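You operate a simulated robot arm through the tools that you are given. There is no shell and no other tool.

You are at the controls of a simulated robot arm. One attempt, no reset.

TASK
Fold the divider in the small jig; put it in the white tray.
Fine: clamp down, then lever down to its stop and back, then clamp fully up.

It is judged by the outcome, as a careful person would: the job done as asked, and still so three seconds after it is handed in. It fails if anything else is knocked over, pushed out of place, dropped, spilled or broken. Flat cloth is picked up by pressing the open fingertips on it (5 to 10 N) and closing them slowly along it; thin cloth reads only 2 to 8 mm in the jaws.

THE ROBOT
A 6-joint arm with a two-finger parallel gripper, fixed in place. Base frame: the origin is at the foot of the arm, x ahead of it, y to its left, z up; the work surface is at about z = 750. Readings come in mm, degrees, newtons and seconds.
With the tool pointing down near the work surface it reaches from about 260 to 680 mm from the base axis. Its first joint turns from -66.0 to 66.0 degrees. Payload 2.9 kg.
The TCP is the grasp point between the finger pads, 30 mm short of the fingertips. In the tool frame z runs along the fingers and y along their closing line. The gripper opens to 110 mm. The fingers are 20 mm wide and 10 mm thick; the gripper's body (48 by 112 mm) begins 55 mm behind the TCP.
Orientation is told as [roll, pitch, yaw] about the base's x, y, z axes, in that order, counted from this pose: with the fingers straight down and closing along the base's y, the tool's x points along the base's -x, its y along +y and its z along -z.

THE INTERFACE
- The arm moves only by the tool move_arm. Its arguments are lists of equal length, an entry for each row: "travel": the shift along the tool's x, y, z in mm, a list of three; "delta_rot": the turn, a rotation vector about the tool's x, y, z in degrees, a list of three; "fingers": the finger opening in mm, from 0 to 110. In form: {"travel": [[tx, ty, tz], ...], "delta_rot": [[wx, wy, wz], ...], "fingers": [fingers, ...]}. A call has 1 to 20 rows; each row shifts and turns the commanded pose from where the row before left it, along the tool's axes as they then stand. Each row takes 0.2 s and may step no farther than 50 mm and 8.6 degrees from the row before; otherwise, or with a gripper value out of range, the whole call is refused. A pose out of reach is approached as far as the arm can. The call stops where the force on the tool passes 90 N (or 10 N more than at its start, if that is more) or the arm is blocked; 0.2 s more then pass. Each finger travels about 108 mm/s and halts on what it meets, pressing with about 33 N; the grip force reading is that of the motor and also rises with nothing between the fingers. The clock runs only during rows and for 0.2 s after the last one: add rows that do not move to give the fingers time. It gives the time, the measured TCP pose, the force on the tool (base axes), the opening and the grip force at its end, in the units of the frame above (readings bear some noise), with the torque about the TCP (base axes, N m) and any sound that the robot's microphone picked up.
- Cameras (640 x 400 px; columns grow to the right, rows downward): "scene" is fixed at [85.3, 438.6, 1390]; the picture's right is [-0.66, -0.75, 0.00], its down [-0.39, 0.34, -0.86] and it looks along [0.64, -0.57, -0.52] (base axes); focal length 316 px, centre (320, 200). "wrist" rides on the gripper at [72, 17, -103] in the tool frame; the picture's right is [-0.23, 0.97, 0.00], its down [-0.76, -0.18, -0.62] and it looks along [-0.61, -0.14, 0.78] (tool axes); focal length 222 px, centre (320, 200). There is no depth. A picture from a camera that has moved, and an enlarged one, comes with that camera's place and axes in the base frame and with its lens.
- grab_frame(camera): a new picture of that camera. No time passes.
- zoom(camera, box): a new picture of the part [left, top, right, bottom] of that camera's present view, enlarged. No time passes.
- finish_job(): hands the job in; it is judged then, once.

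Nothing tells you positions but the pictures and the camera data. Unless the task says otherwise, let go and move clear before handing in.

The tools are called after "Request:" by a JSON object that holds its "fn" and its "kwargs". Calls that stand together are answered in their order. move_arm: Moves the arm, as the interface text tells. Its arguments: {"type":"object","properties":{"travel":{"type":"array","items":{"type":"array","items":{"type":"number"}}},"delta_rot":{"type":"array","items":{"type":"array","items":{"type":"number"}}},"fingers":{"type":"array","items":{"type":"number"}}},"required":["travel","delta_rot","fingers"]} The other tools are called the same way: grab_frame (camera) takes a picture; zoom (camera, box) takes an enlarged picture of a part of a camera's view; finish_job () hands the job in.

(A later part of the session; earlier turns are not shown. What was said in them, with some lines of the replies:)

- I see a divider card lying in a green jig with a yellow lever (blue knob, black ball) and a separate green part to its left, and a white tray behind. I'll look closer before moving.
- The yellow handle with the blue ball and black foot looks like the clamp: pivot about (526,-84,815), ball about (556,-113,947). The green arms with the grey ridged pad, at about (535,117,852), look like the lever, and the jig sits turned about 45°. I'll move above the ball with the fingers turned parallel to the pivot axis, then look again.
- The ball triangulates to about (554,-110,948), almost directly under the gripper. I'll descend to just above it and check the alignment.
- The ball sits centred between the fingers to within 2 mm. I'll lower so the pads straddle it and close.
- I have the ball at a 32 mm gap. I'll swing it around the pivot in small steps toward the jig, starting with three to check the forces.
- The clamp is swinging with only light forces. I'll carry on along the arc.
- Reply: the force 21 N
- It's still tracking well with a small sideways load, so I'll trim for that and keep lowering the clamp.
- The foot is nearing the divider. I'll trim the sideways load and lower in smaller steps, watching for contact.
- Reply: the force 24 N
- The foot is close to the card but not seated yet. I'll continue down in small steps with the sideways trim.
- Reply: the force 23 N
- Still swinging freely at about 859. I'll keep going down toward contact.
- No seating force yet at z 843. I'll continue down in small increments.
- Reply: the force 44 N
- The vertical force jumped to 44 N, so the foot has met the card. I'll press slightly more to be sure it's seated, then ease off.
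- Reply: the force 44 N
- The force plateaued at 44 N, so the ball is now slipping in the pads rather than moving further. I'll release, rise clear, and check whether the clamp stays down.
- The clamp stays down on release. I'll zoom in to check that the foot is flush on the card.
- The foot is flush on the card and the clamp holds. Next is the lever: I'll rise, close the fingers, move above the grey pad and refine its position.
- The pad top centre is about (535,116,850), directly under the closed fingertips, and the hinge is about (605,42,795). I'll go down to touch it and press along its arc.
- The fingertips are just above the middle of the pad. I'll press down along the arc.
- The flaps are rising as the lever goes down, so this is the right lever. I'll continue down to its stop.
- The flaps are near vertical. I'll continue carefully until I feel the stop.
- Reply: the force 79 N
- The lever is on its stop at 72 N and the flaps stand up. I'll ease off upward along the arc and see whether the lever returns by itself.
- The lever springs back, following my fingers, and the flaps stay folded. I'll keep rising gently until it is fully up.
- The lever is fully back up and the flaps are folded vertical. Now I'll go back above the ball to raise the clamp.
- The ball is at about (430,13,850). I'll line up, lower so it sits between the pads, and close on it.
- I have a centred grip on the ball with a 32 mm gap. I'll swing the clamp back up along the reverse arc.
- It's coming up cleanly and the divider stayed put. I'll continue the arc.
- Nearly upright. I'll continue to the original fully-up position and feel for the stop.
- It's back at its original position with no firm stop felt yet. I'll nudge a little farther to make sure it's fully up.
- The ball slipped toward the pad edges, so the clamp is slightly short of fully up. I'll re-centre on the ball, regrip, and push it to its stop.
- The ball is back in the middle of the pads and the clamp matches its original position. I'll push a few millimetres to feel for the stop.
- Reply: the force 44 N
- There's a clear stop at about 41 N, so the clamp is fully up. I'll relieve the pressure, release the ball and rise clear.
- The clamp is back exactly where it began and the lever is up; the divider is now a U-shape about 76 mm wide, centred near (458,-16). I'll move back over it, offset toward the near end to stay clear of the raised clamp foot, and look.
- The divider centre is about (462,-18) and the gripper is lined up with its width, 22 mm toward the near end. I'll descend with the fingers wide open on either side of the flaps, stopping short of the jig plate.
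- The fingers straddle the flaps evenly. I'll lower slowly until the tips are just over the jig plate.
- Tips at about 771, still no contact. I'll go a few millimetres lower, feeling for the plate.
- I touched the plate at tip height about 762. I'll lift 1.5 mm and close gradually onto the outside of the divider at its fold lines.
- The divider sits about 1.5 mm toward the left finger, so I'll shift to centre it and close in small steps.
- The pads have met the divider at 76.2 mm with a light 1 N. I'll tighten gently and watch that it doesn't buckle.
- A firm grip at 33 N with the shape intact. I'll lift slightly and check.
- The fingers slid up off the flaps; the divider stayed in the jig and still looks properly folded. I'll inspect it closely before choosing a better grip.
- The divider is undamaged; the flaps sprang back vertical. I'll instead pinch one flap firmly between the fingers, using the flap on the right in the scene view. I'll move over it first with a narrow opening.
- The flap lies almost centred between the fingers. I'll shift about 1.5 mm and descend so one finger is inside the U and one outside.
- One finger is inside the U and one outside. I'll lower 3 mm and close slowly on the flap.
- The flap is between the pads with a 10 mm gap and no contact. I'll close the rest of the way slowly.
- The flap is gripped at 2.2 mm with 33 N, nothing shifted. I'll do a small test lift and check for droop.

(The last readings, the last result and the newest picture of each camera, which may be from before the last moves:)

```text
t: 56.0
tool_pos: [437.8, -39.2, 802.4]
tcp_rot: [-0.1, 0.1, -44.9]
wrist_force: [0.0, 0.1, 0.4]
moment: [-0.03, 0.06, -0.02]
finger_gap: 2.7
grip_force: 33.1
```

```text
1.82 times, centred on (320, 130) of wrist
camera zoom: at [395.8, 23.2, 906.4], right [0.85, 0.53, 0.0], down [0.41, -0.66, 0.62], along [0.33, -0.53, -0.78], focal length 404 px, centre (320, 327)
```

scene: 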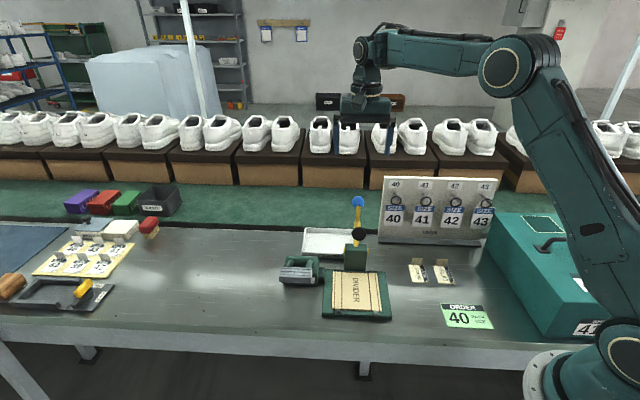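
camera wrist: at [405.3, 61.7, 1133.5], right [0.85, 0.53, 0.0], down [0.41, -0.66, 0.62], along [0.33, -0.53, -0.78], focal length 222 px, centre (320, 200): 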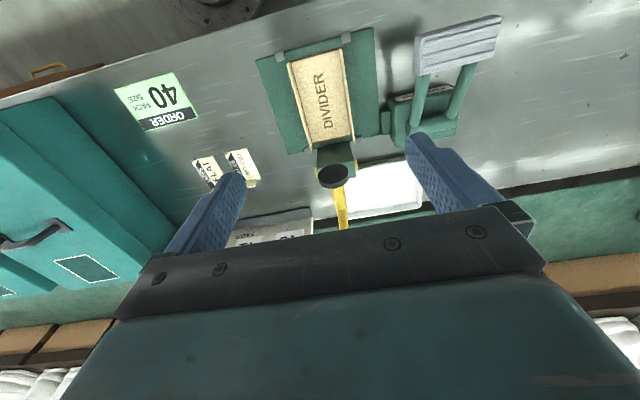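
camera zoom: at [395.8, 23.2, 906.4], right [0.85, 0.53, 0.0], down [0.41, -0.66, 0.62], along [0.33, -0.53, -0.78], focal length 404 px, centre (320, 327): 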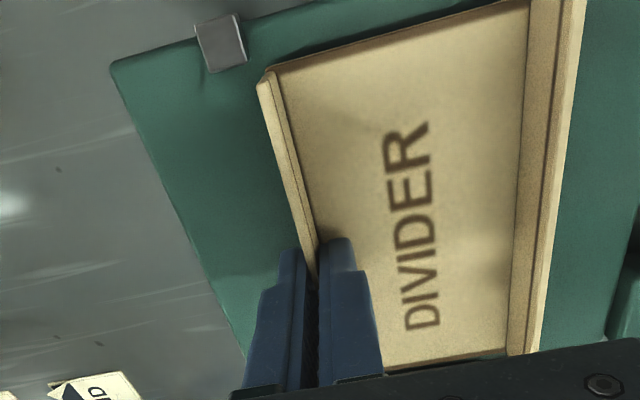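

The divider lifted level and rigid, with no droop. I'll raise it 30 mm, back it out away from the clamp, then go up high.

Request:
{"fn": "move_arm", "kwargs": {"travel": [[0, 0, -8], [0, 0, -10], [0, 0, -12], [15, 0, 0], [25, 0, 0], [30, 0, 0], [30, 0, 0], [0, 0, 0]], "delta_rot": [[0, 0, 0], [0, 0, 0], [0, 0, 0], [0, 0, 0], [0, 0, 0], [0, 0, 0], [0, 0, 0], [0, 0, 0]], "fingers": [0, 0, 0, 0, 0, 0, 0, 0]}}

Request:
{"fn": "zoom", "kwargs": {"camera": "scene", "box": [270, 190, 430, 340]}}

Request:
{"fn": "grab_frame", "kwargs": {"camera": "wrist"}}

```text
t: 57.8
tool_pos: [364.3, 31.7, 830.8]
tcp_rot: [0.1, 0.0, -45.0]
wrist_force: [-0.2, 0.2, -0.9]
moment: [-0.01, 0.02, -0.03]
finger_gap: 2.4
grip_force: 32.9
```

```text
2.67 times, centred on (350, 265) of scene
camera zoom: at [85.3, 438.6, 1390.0], right [-0.66, -0.75, 0.0], down [-0.39, 0.34, -0.86], along [0.64, -0.57, -0.52], focal length 844 px, centre (240, 27)
```

zoom: 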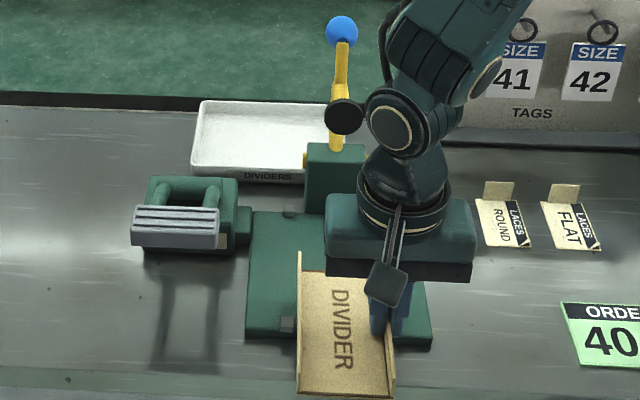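

```text
taken
camera wrist: at [323.7, 94.1, 934.9], right [0.85, 0.53, 0.0], down [0.41, -0.66, 0.62], along [0.33, -0.53, -0.78], focal length 222 px, centre (320, 200)
```

wrist: 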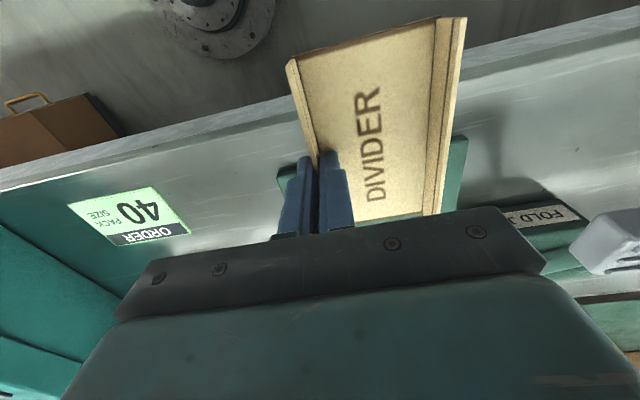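

It's clear of the jig and clamp. I'll raise it well above the clamp ball.

Request:
{"fn": "move_arm", "kwargs": {"travel": [[0, 0, -25], [0, 0, -40], [0, 0, -40], [0, 0, -40], [0, 0, -40], [0, 0, 0]], "delta_rot": [[0, 0, 0], [0, 0, 0], [0, 0, 0], [0, 0, 0], [0, 0, 0], [0, 0, 0]], "fingers": [0, 0, 0, 0, 0, 0]}}

Request:
{"fn": "move_arm", "kwargs": {"travel": [[0, 0, 0], [0, 0, 0], [0, 0, 0], [0, 0, 0], [0, 0, 0], [0, 0, 0], [0, 0, 0], [0, 0, 0], [0, 0, 0], [0, 0, 0], [0, 0, 0], [0, 0, 0], [0, 0, 0]], "delta_rot": [[0, 0, 5], [0, 0, 8], [0, 0, 8], [0, 0, 8], [0, 0, 8], [0, 0, 8], [0, 0, 8], [0, 0, 8], [0, 0, 8], [0, 0, 8], [0, 0, 8], [0, 0, 5], [0, 0, 0]], "fingers": [0, 0, 0, 0, 0, 0, 0, 0, 0, 0, 0, 0, 0]}}

Request:
{"fn": "grab_frame", "kwargs": {"camera": "scene"}}

Request:
{"fn": "grab_frame", "kwargs": {"camera": "wrist"}}

```text
t: 59.2
tool_pos: [363.3, 30.4, 1021.6]
tcp_rot: [0.0, 0.0, -45.0]
wrist_force: [0.4, -0.7, -0.2]
moment: [0.02, -0.01, 0.0]
finger_gap: 2.6
grip_force: 32.8
```

```text
t: 62.0
tool_pos: [364.5, 30.6, 1020.4]
tcp_rot: [-0.1, 0.0, -135.1]
wrist_force: [-1.0, 0.2, 0.5]
moment: [0.01, 0.04, 0.03]
finger_gap: 2.6
grip_force: 33.0
```

```text
taken
```

scene: 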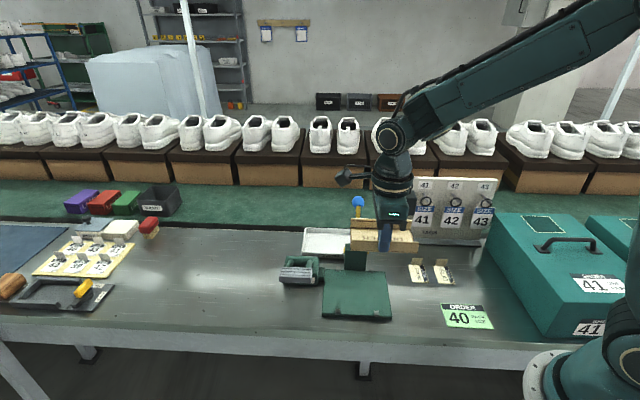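

```text
taken
camera wrist: at [426.5, 70.2, 1123.6], right [0.53, -0.85, 0.0], down [-0.66, -0.41, 0.62], along [-0.53, -0.33, -0.78], focal length 222 px, centre (320, 200)
```

wrist: 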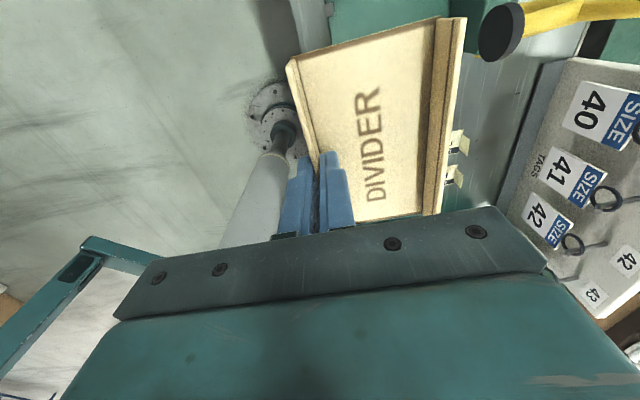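

The rotation worked and the divider is held across the tray direction. I'll carry it around on the lever side of the clamp to a point above the tray.

Request:
{"fn": "move_arm", "kwargs": {"travel": [[30, 0, 0], [45, 0, 0], [45, 0, 0], [0, 30, 0], [0, 45, 0], [0, 45, 0], [0, 45, 0], [0, 45, 0], [0, 40, 0], [0, 17, 0], [0, 0, 0]], "delta_rot": [[0, 0, 0], [0, 0, 0], [0, 0, 0], [0, 0, 0], [0, 0, 0], [0, 0, 0], [0, 0, 0], [0, 0, 0], [0, 0, 0], [0, 0, 0], [0, 0, 0]], "fingers": [0, 0, 0, 0, 0, 0, 0, 0, 0, 0, 0]}}

Request:
{"fn": "grab_frame", "kwargs": {"camera": "wrist"}}

Request:
{"fn": "zoom", "kwargs": {"camera": "scene", "box": [240, 140, 440, 320]}}

```text
t: 64.4
tool_pos: [641.6, -76.6, 1017.9]
tcp_rot: [-0.1, 0.0, -135.0]
wrist_force: [-0.9, 0.2, -0.7]
moment: [-0.01, 0.04, -0.02]
finger_gap: 2.5
grip_force: 33.6
```

```text
taken
camera wrist: at [702.2, -36.3, 1120.6], right [0.53, -0.85, 0.0], down [-0.66, -0.41, 0.62], along [-0.53, -0.33, -0.78], focal length 222 px, centre (320, 200)
```

wrist: 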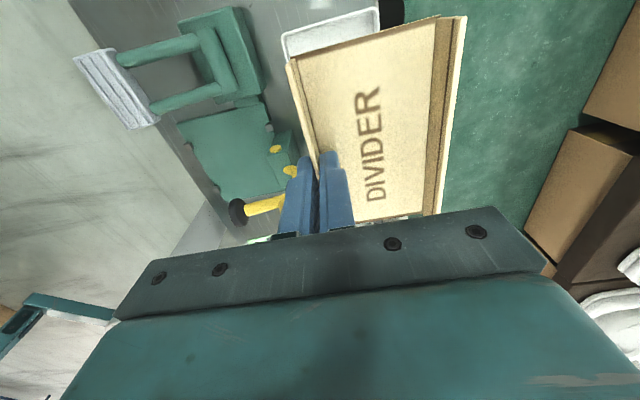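

```text
2.22 times, centred on (340, 230) of scene
camera zoom: at [85.4, 438.6, 1390.0], right [-0.66, -0.75, 0.0], down [-0.39, 0.34, -0.86], along [0.64, -0.57, -0.52], focal length 703 px, centre (276, 133)
```

zoom: 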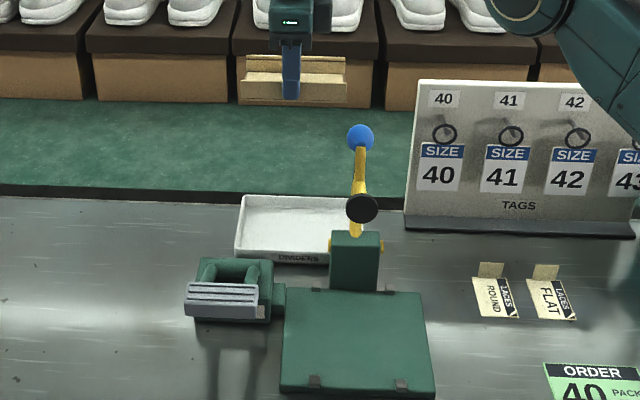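

The gripper is just above the tray, which spans roughly b 471–592 and s 302–467 in the 45° jig axes. I'll check the arm's clearance to the clamp ball from the full scene before descending.

Request:
{"fn": "move_arm", "kwargs": {"travel": [[-13, -8, 0], [0, 0, 40], [0, 0, 40], [0, 0, 0]], "delta_rot": [[0, 0, 0], [0, 0, 0], [0, 0, 0], [0, 0, 0]], "fingers": [0, 0, 0, 0]}}

Request:
{"fn": "grab_frame", "kwargs": {"camera": "scene"}}

Request:
{"fn": "grab_frame", "kwargs": {"camera": "wrist"}}

```text
t: 65.4
tool_pos: [622.4, -77.4, 938.4]
tcp_rot: [0.0, 0.0, -134.9]
wrist_force: [-0.2, 0.4, -0.1]
moment: [0.05, 0.01, -0.04]
finger_gap: 2.8
grip_force: 33.2
```

```text
taken
```

scene: 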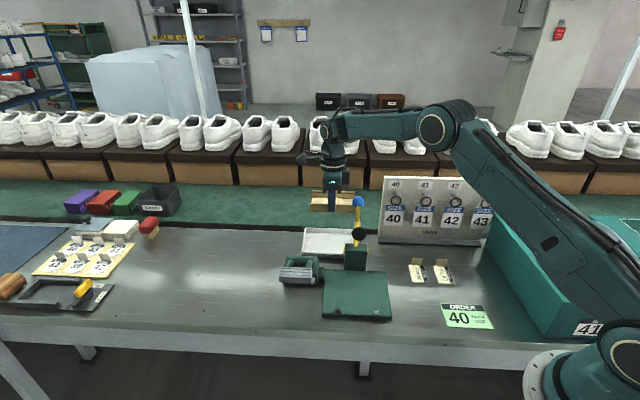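

```text
taken
camera wrist: at [684.4, -38.6, 1042.1], right [0.53, -0.85, 0.0], down [-0.66, -0.41, 0.62], along [-0.53, -0.33, -0.78], focal length 222 px, centre (320, 200)
```

wrist: 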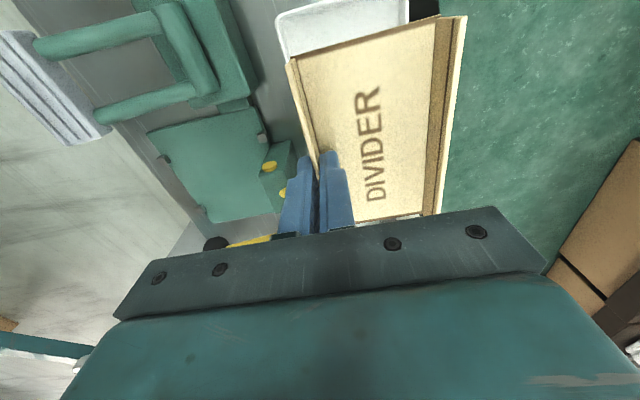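

There's good clearance between forearm, wrist and clamp ball. I'll keep descending in stages, nudging 4 mm toward the back of the tray.

Request:
{"fn": "move_arm", "kwargs": {"travel": [[0, 4, 30], [0, 0, 30], [0, 0, 25], [0, 0, 0]], "delta_rot": [[0, 0, 0], [0, 0, 0], [0, 0, 0], [0, 0, 0]], "fingers": [0, 0, 0, 0]}}

Request:
{"fn": "zoom", "kwargs": {"camera": "scene", "box": [270, 130, 430, 290]}}

Request:
{"fn": "grab_frame", "kwargs": {"camera": "wrist"}}

```text
t: 66.4
tool_pos: [627.1, -79.9, 853.8]
tcp_rot: [0.0, -0.1, -135.0]
wrist_force: [-0.1, 0.3, -1.5]
moment: [-0.01, 0.01, 0.0]
finger_gap: 2.6
grip_force: 33.3
```

```text
2.50 times, centred on (350, 210) of scene
camera zoom: at [85.3, 438.6, 1390.0], right [-0.66, -0.75, 0.0], down [-0.39, 0.34, -0.86], along [0.64, -0.57, -0.52], focal length 791 px, centre (245, 175)
```

zoom: 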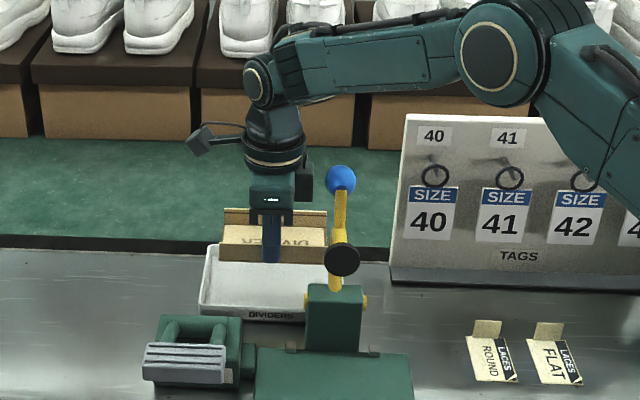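

```text
taken
camera wrist: at [689.1, -40.4, 957.7], right [0.53, -0.85, 0.0], down [-0.66, -0.41, 0.62], along [-0.53, -0.33, -0.78], focal length 222 px, centre (320, 200)
```

wrist: 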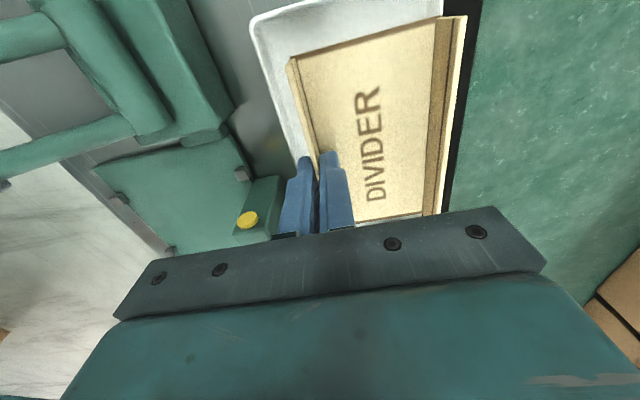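

The divider is inside the tray outline on all sides. I'll lower it into the tray, slowing near the floor.

Request:
{"fn": "move_arm", "kwargs": {"travel": [[0, 0, 20], [0, 0, 18], [0, 0, 12], [0, 0, 0]], "delta_rot": [[0, 0, 0], [0, 0, 0], [0, 0, 0], [0, 0, 0]], "fingers": [0, 0, 0, 0]}}

Request:
{"fn": "zoom", "kwargs": {"camera": "scene", "box": [290, 180, 390, 280]}}

Request:
{"fn": "zoom", "kwargs": {"camera": "wrist", "box": [200, 0, 500, 240]}}

```text
t: 67.4
tool_pos: [627.7, -80.2, 803.3]
tcp_rot: [-0.1, 0.0, -134.9]
wrist_force: [-0.1, 0.0, -0.7]
moment: [-0.03, 0.01, 0.0]
finger_gap: 2.8
grip_force: 33.6
```

```text
4.00 times, centred on (340, 230) of scene
camera zoom: at [85.3, 438.6, 1390.0], right [-0.66, -0.75, 0.0], down [-0.39, 0.34, -0.86], along [0.64, -0.57, -0.52], focal length 1265 px, centre (240, 80)
```

zoom: 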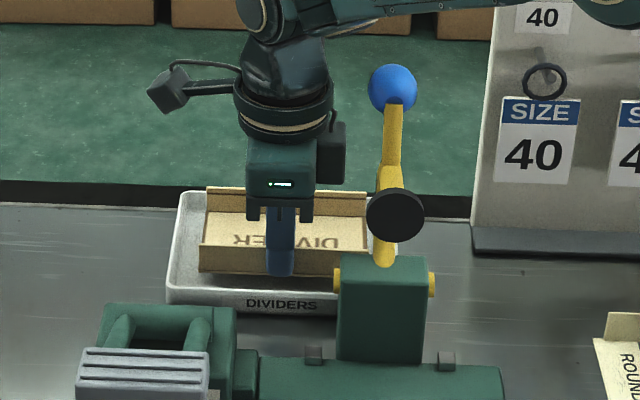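

```text
1.67 times, centred on (350, 120) of wrist
camera zoom: at [689.3, -39.9, 906.3], right [0.53, -0.85, 0.0], down [-0.66, -0.41, 0.62], along [-0.53, -0.33, -0.78], focal length 370 px, centre (270, 333)
```

zoom: 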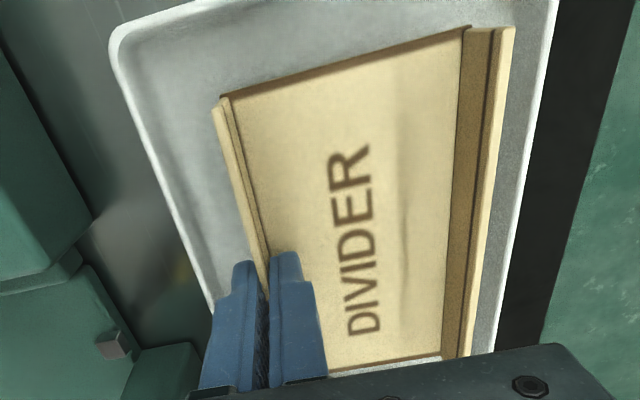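

It's inside the walls with clearance on all sides. I'll ease it down to the tray floor, feeling for contact.

Request:
{"fn": "move_arm", "kwargs": {"travel": [[0, 0, 4], [0, 0, 3], [0, 0, 2], [0, 0, 0]], "delta_rot": [[0, 0, 0], [0, 0, 0], [0, 0, 0], [0, 0, 0]], "fingers": [0, 0, 0, 0]}}

Request:
{"fn": "zoom", "kwargs": {"camera": "scene", "box": [300, 210, 370, 270]}}

```text
t: 68.4
tool_pos: [626.5, -80.1, 795.5]
tcp_rot: [-0.1, -0.1, -135.0]
wrist_force: [0.0, -0.1, 0.4]
moment: [-0.01, 0.0, 0.02]
finger_gap: 2.5
grip_force: 32.7
```

```text
6.67 times, centred on (335, 240) of scene
camera zoom: at [85.3, 438.6, 1390.0], right [-0.66, -0.75, 0.0], down [-0.39, 0.34, -0.86], along [0.64, -0.57, -0.52], focal length 2109 px, centre (220, -67)
```

zoom: 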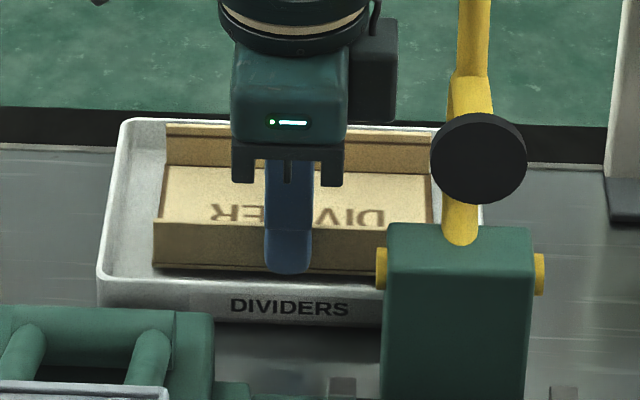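

Request:
{"fn": "move_arm", "kwargs": {"travel": [[0, 0, 1.5], [0, 0, 1.5], [0, 0, 0]], "delta_rot": [[0, 0, 0], [0, 0, 0], [0, 0, 0]], "fingers": [0, 0, 0]}}

```text
t: 69.2
tool_pos: [628.1, -79.5, 792.9]
tcp_rot: [0.0, -0.1, -134.9]
wrist_force: [-0.1, -0.8, -0.8]
moment: [0.01, -0.01, -0.02]
finger_gap: 2.9
grip_force: 33.3
```

Still no contact at 793, so I'll continue down in small steps.

Request:
{"fn": "move_arm", "kwargs": {"travel": [[0, 0, 1.2], [0, 0, 1.2], [0, 0, 0]], "delta_rot": [[0, 0, 0], [0, 0, 0], [0, 0, 0]], "fingers": [0, 0, 0]}}

Request:
{"fn": "zoom", "kwargs": {"camera": "scene", "box": [300, 210, 370, 270]}}

```text
t: 70.0
tool_pos: [627.0, -79.9, 790.3]
tcp_rot: [0.2, 0.0, -135.0]
wrist_force: [0.7, 2.0, 4.0]
moment: [-0.05, 0.09, 0.0]
finger_gap: 2.8
grip_force: 32.7
```

```text
6.67 times, centred on (335, 240) of scene
camera zoom: at [85.2, 438.6, 1390.0], right [-0.66, -0.75, 0.0], down [-0.39, 0.34, -0.86], along [0.64, -0.57, -0.52], focal length 2109 px, centre (220, -67)
```

zoom: 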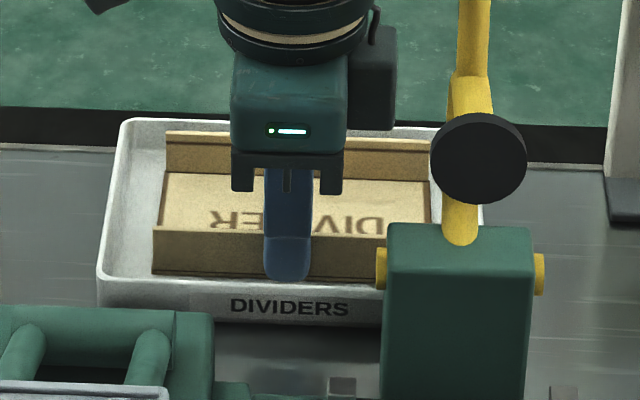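

The divider is resting on the tray floor with a light 4 N. I'll open the fingers just enough to clear the flap and rise straight up.

Request:
{"fn": "move_arm", "kwargs": {"travel": [[0, 0, -0.5], [0, 0, 0], [0, 0, 0], [0, 0, 0]], "delta_rot": [[0, 0, 0], [0, 0, 0], [0, 0, 0], [0, 0, 0]], "fingers": [0, 5, 9, 9]}}

Request:
{"fn": "zoom", "kwargs": {"camera": "wrist", "box": [200, 0, 500, 240]}}

Request:
{"fn": "zoom", "kwargs": {"camera": "scene", "box": [300, 210, 370, 270]}}

```text
t: 71.0
tool_pos: [627.0, -79.1, 789.9]
tcp_rot: [0.0, 0.0, -134.9]
wrist_force: [0.0, -0.2, 0.3]
moment: [-0.01, -0.02, -0.01]
finger_gap: 9.4
grip_force: 0.1
```

```text
1.67 times, centred on (350, 120) of wrist
camera zoom: at [689.3, -40.7, 893.2], right [0.53, -0.85, 0.0], down [-0.66, -0.41, 0.62], along [-0.53, -0.33, -0.78], focal length 370 px, centre (270, 333)
```

zoom: 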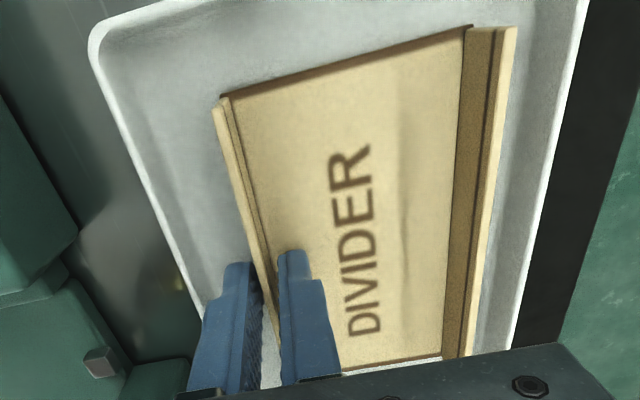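

```text
6.67 times, centred on (335, 240) of scene
camera zoom: at [85.3, 438.6, 1390.0], right [-0.66, -0.75, 0.0], down [-0.39, 0.34, -0.86], along [0.64, -0.57, -0.52], focal length 2109 px, centre (220, -67)
```

zoom: 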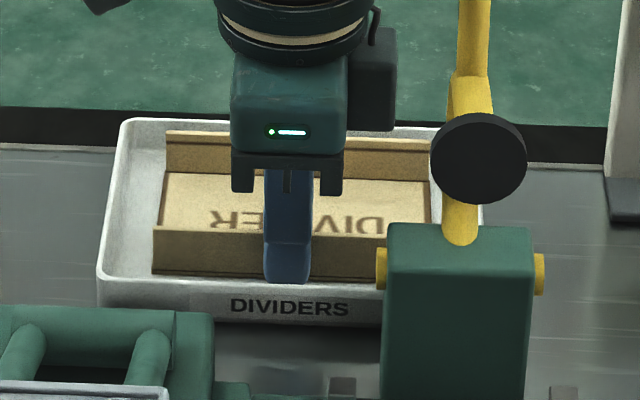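

The fingers are open and clear of the flap and the divider hasn't moved. I'll rise straight up out of the tray.

Request:
{"fn": "move_arm", "kwargs": {"travel": [[0, 0, -8], [0, 0, -15], [0, 0, -25], [0, 0, -40], [0, 0, -45], [0, 0, -45], [0, 0, -45], [0, 0, 0]], "delta_rot": [[0, 0, 0], [0, 0, 0], [0, 0, 0], [0, 0, 0], [0, 0, 0], [0, 0, 0], [0, 0, 0], [0, 0, 0]], "fingers": [9, 9, 9, 9, 9, 9, 9, 9]}}

Request:
{"fn": "grab_frame", "kwargs": {"camera": "scene"}}

Request:
{"fn": "zoom", "kwargs": {"camera": "scene", "box": [260, 180, 420, 330]}}

Request:
{"fn": "grab_frame", "kwargs": {"camera": "wrist"}}

```text
t: 72.8
tool_pos: [623.9, -82.7, 1017.8]
tcp_rot: [0.1, -0.1, -135.1]
wrist_force: [-0.4, 0.4, 0.5]
moment: [0.03, 0.02, 0.04]
finger_gap: 8.8
grip_force: 0.1
```

```text
taken
```

scene: 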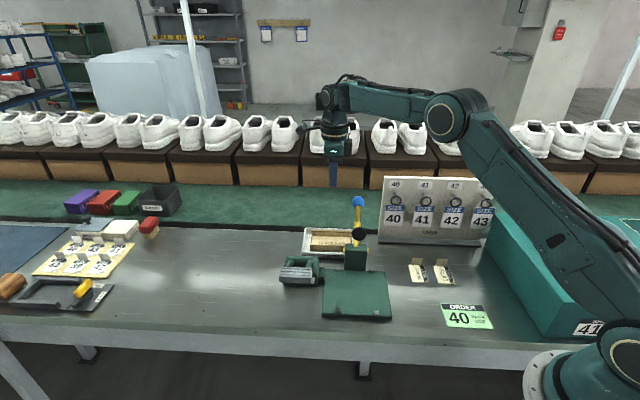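

```text
2.67 times, centred on (340, 255) of scene
camera zoom: at [85.3, 438.6, 1390.0], right [-0.66, -0.75, 0.0], down [-0.39, 0.34, -0.86], along [0.64, -0.57, -0.52], focal length 844 px, centre (267, 53)
```

zoom: 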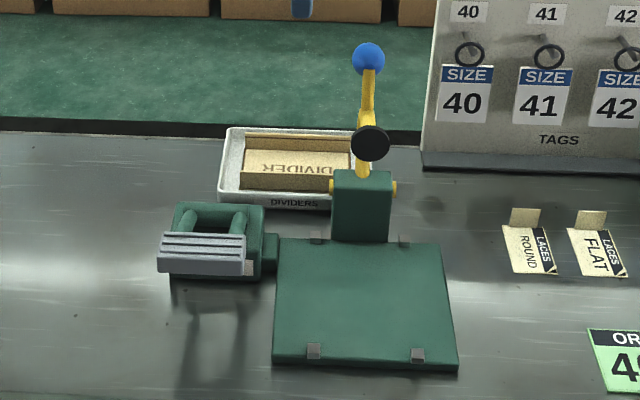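

```text
taken
camera wrist: at [685.5, -43.1, 1121.0], right [0.53, -0.85, 0.0], down [-0.66, -0.41, 0.62], along [-0.53, -0.33, -0.78], focal length 222 px, centre (320, 200)
```

wrist: 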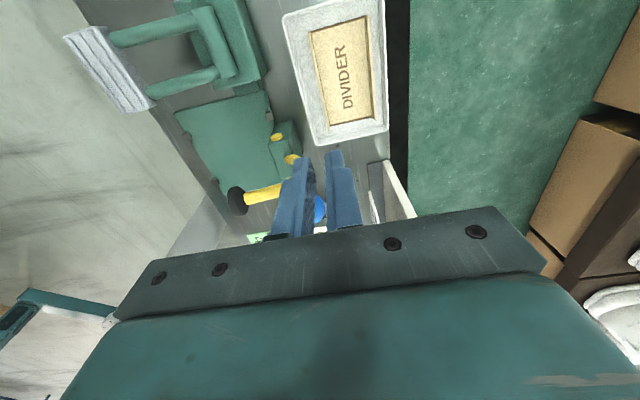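

The folded divider lies flat in the white tray with both flaps standing. The clamp and lever are back fully up, nothing else has moved, and the arm is clear, so I'm handing the job in.

Request:
{"fn": "finish_job", "kwargs": {}}

```text
The job is handed in.
```

The divider is folded and lying flat in the white tray with both flaps standing, and I have handed the job in.

- **Sequence:** I brought the clamp down onto the card, took the lever down to its stop and let it spring back. Then I raised the clamp fully, pushing it to its stop.
- **First pick-up attempt:** I gripped across both flaps and the fingers slid off without lifting the divider. The flaps sprang back upright, and I then carried it by pinching one flap.
- **Surroundings:** In the last pictures the jig, lever, clamp and tray look exactly where they started, and I saw nothing else moved. The gripper was raised clear above the tray when I handed in.
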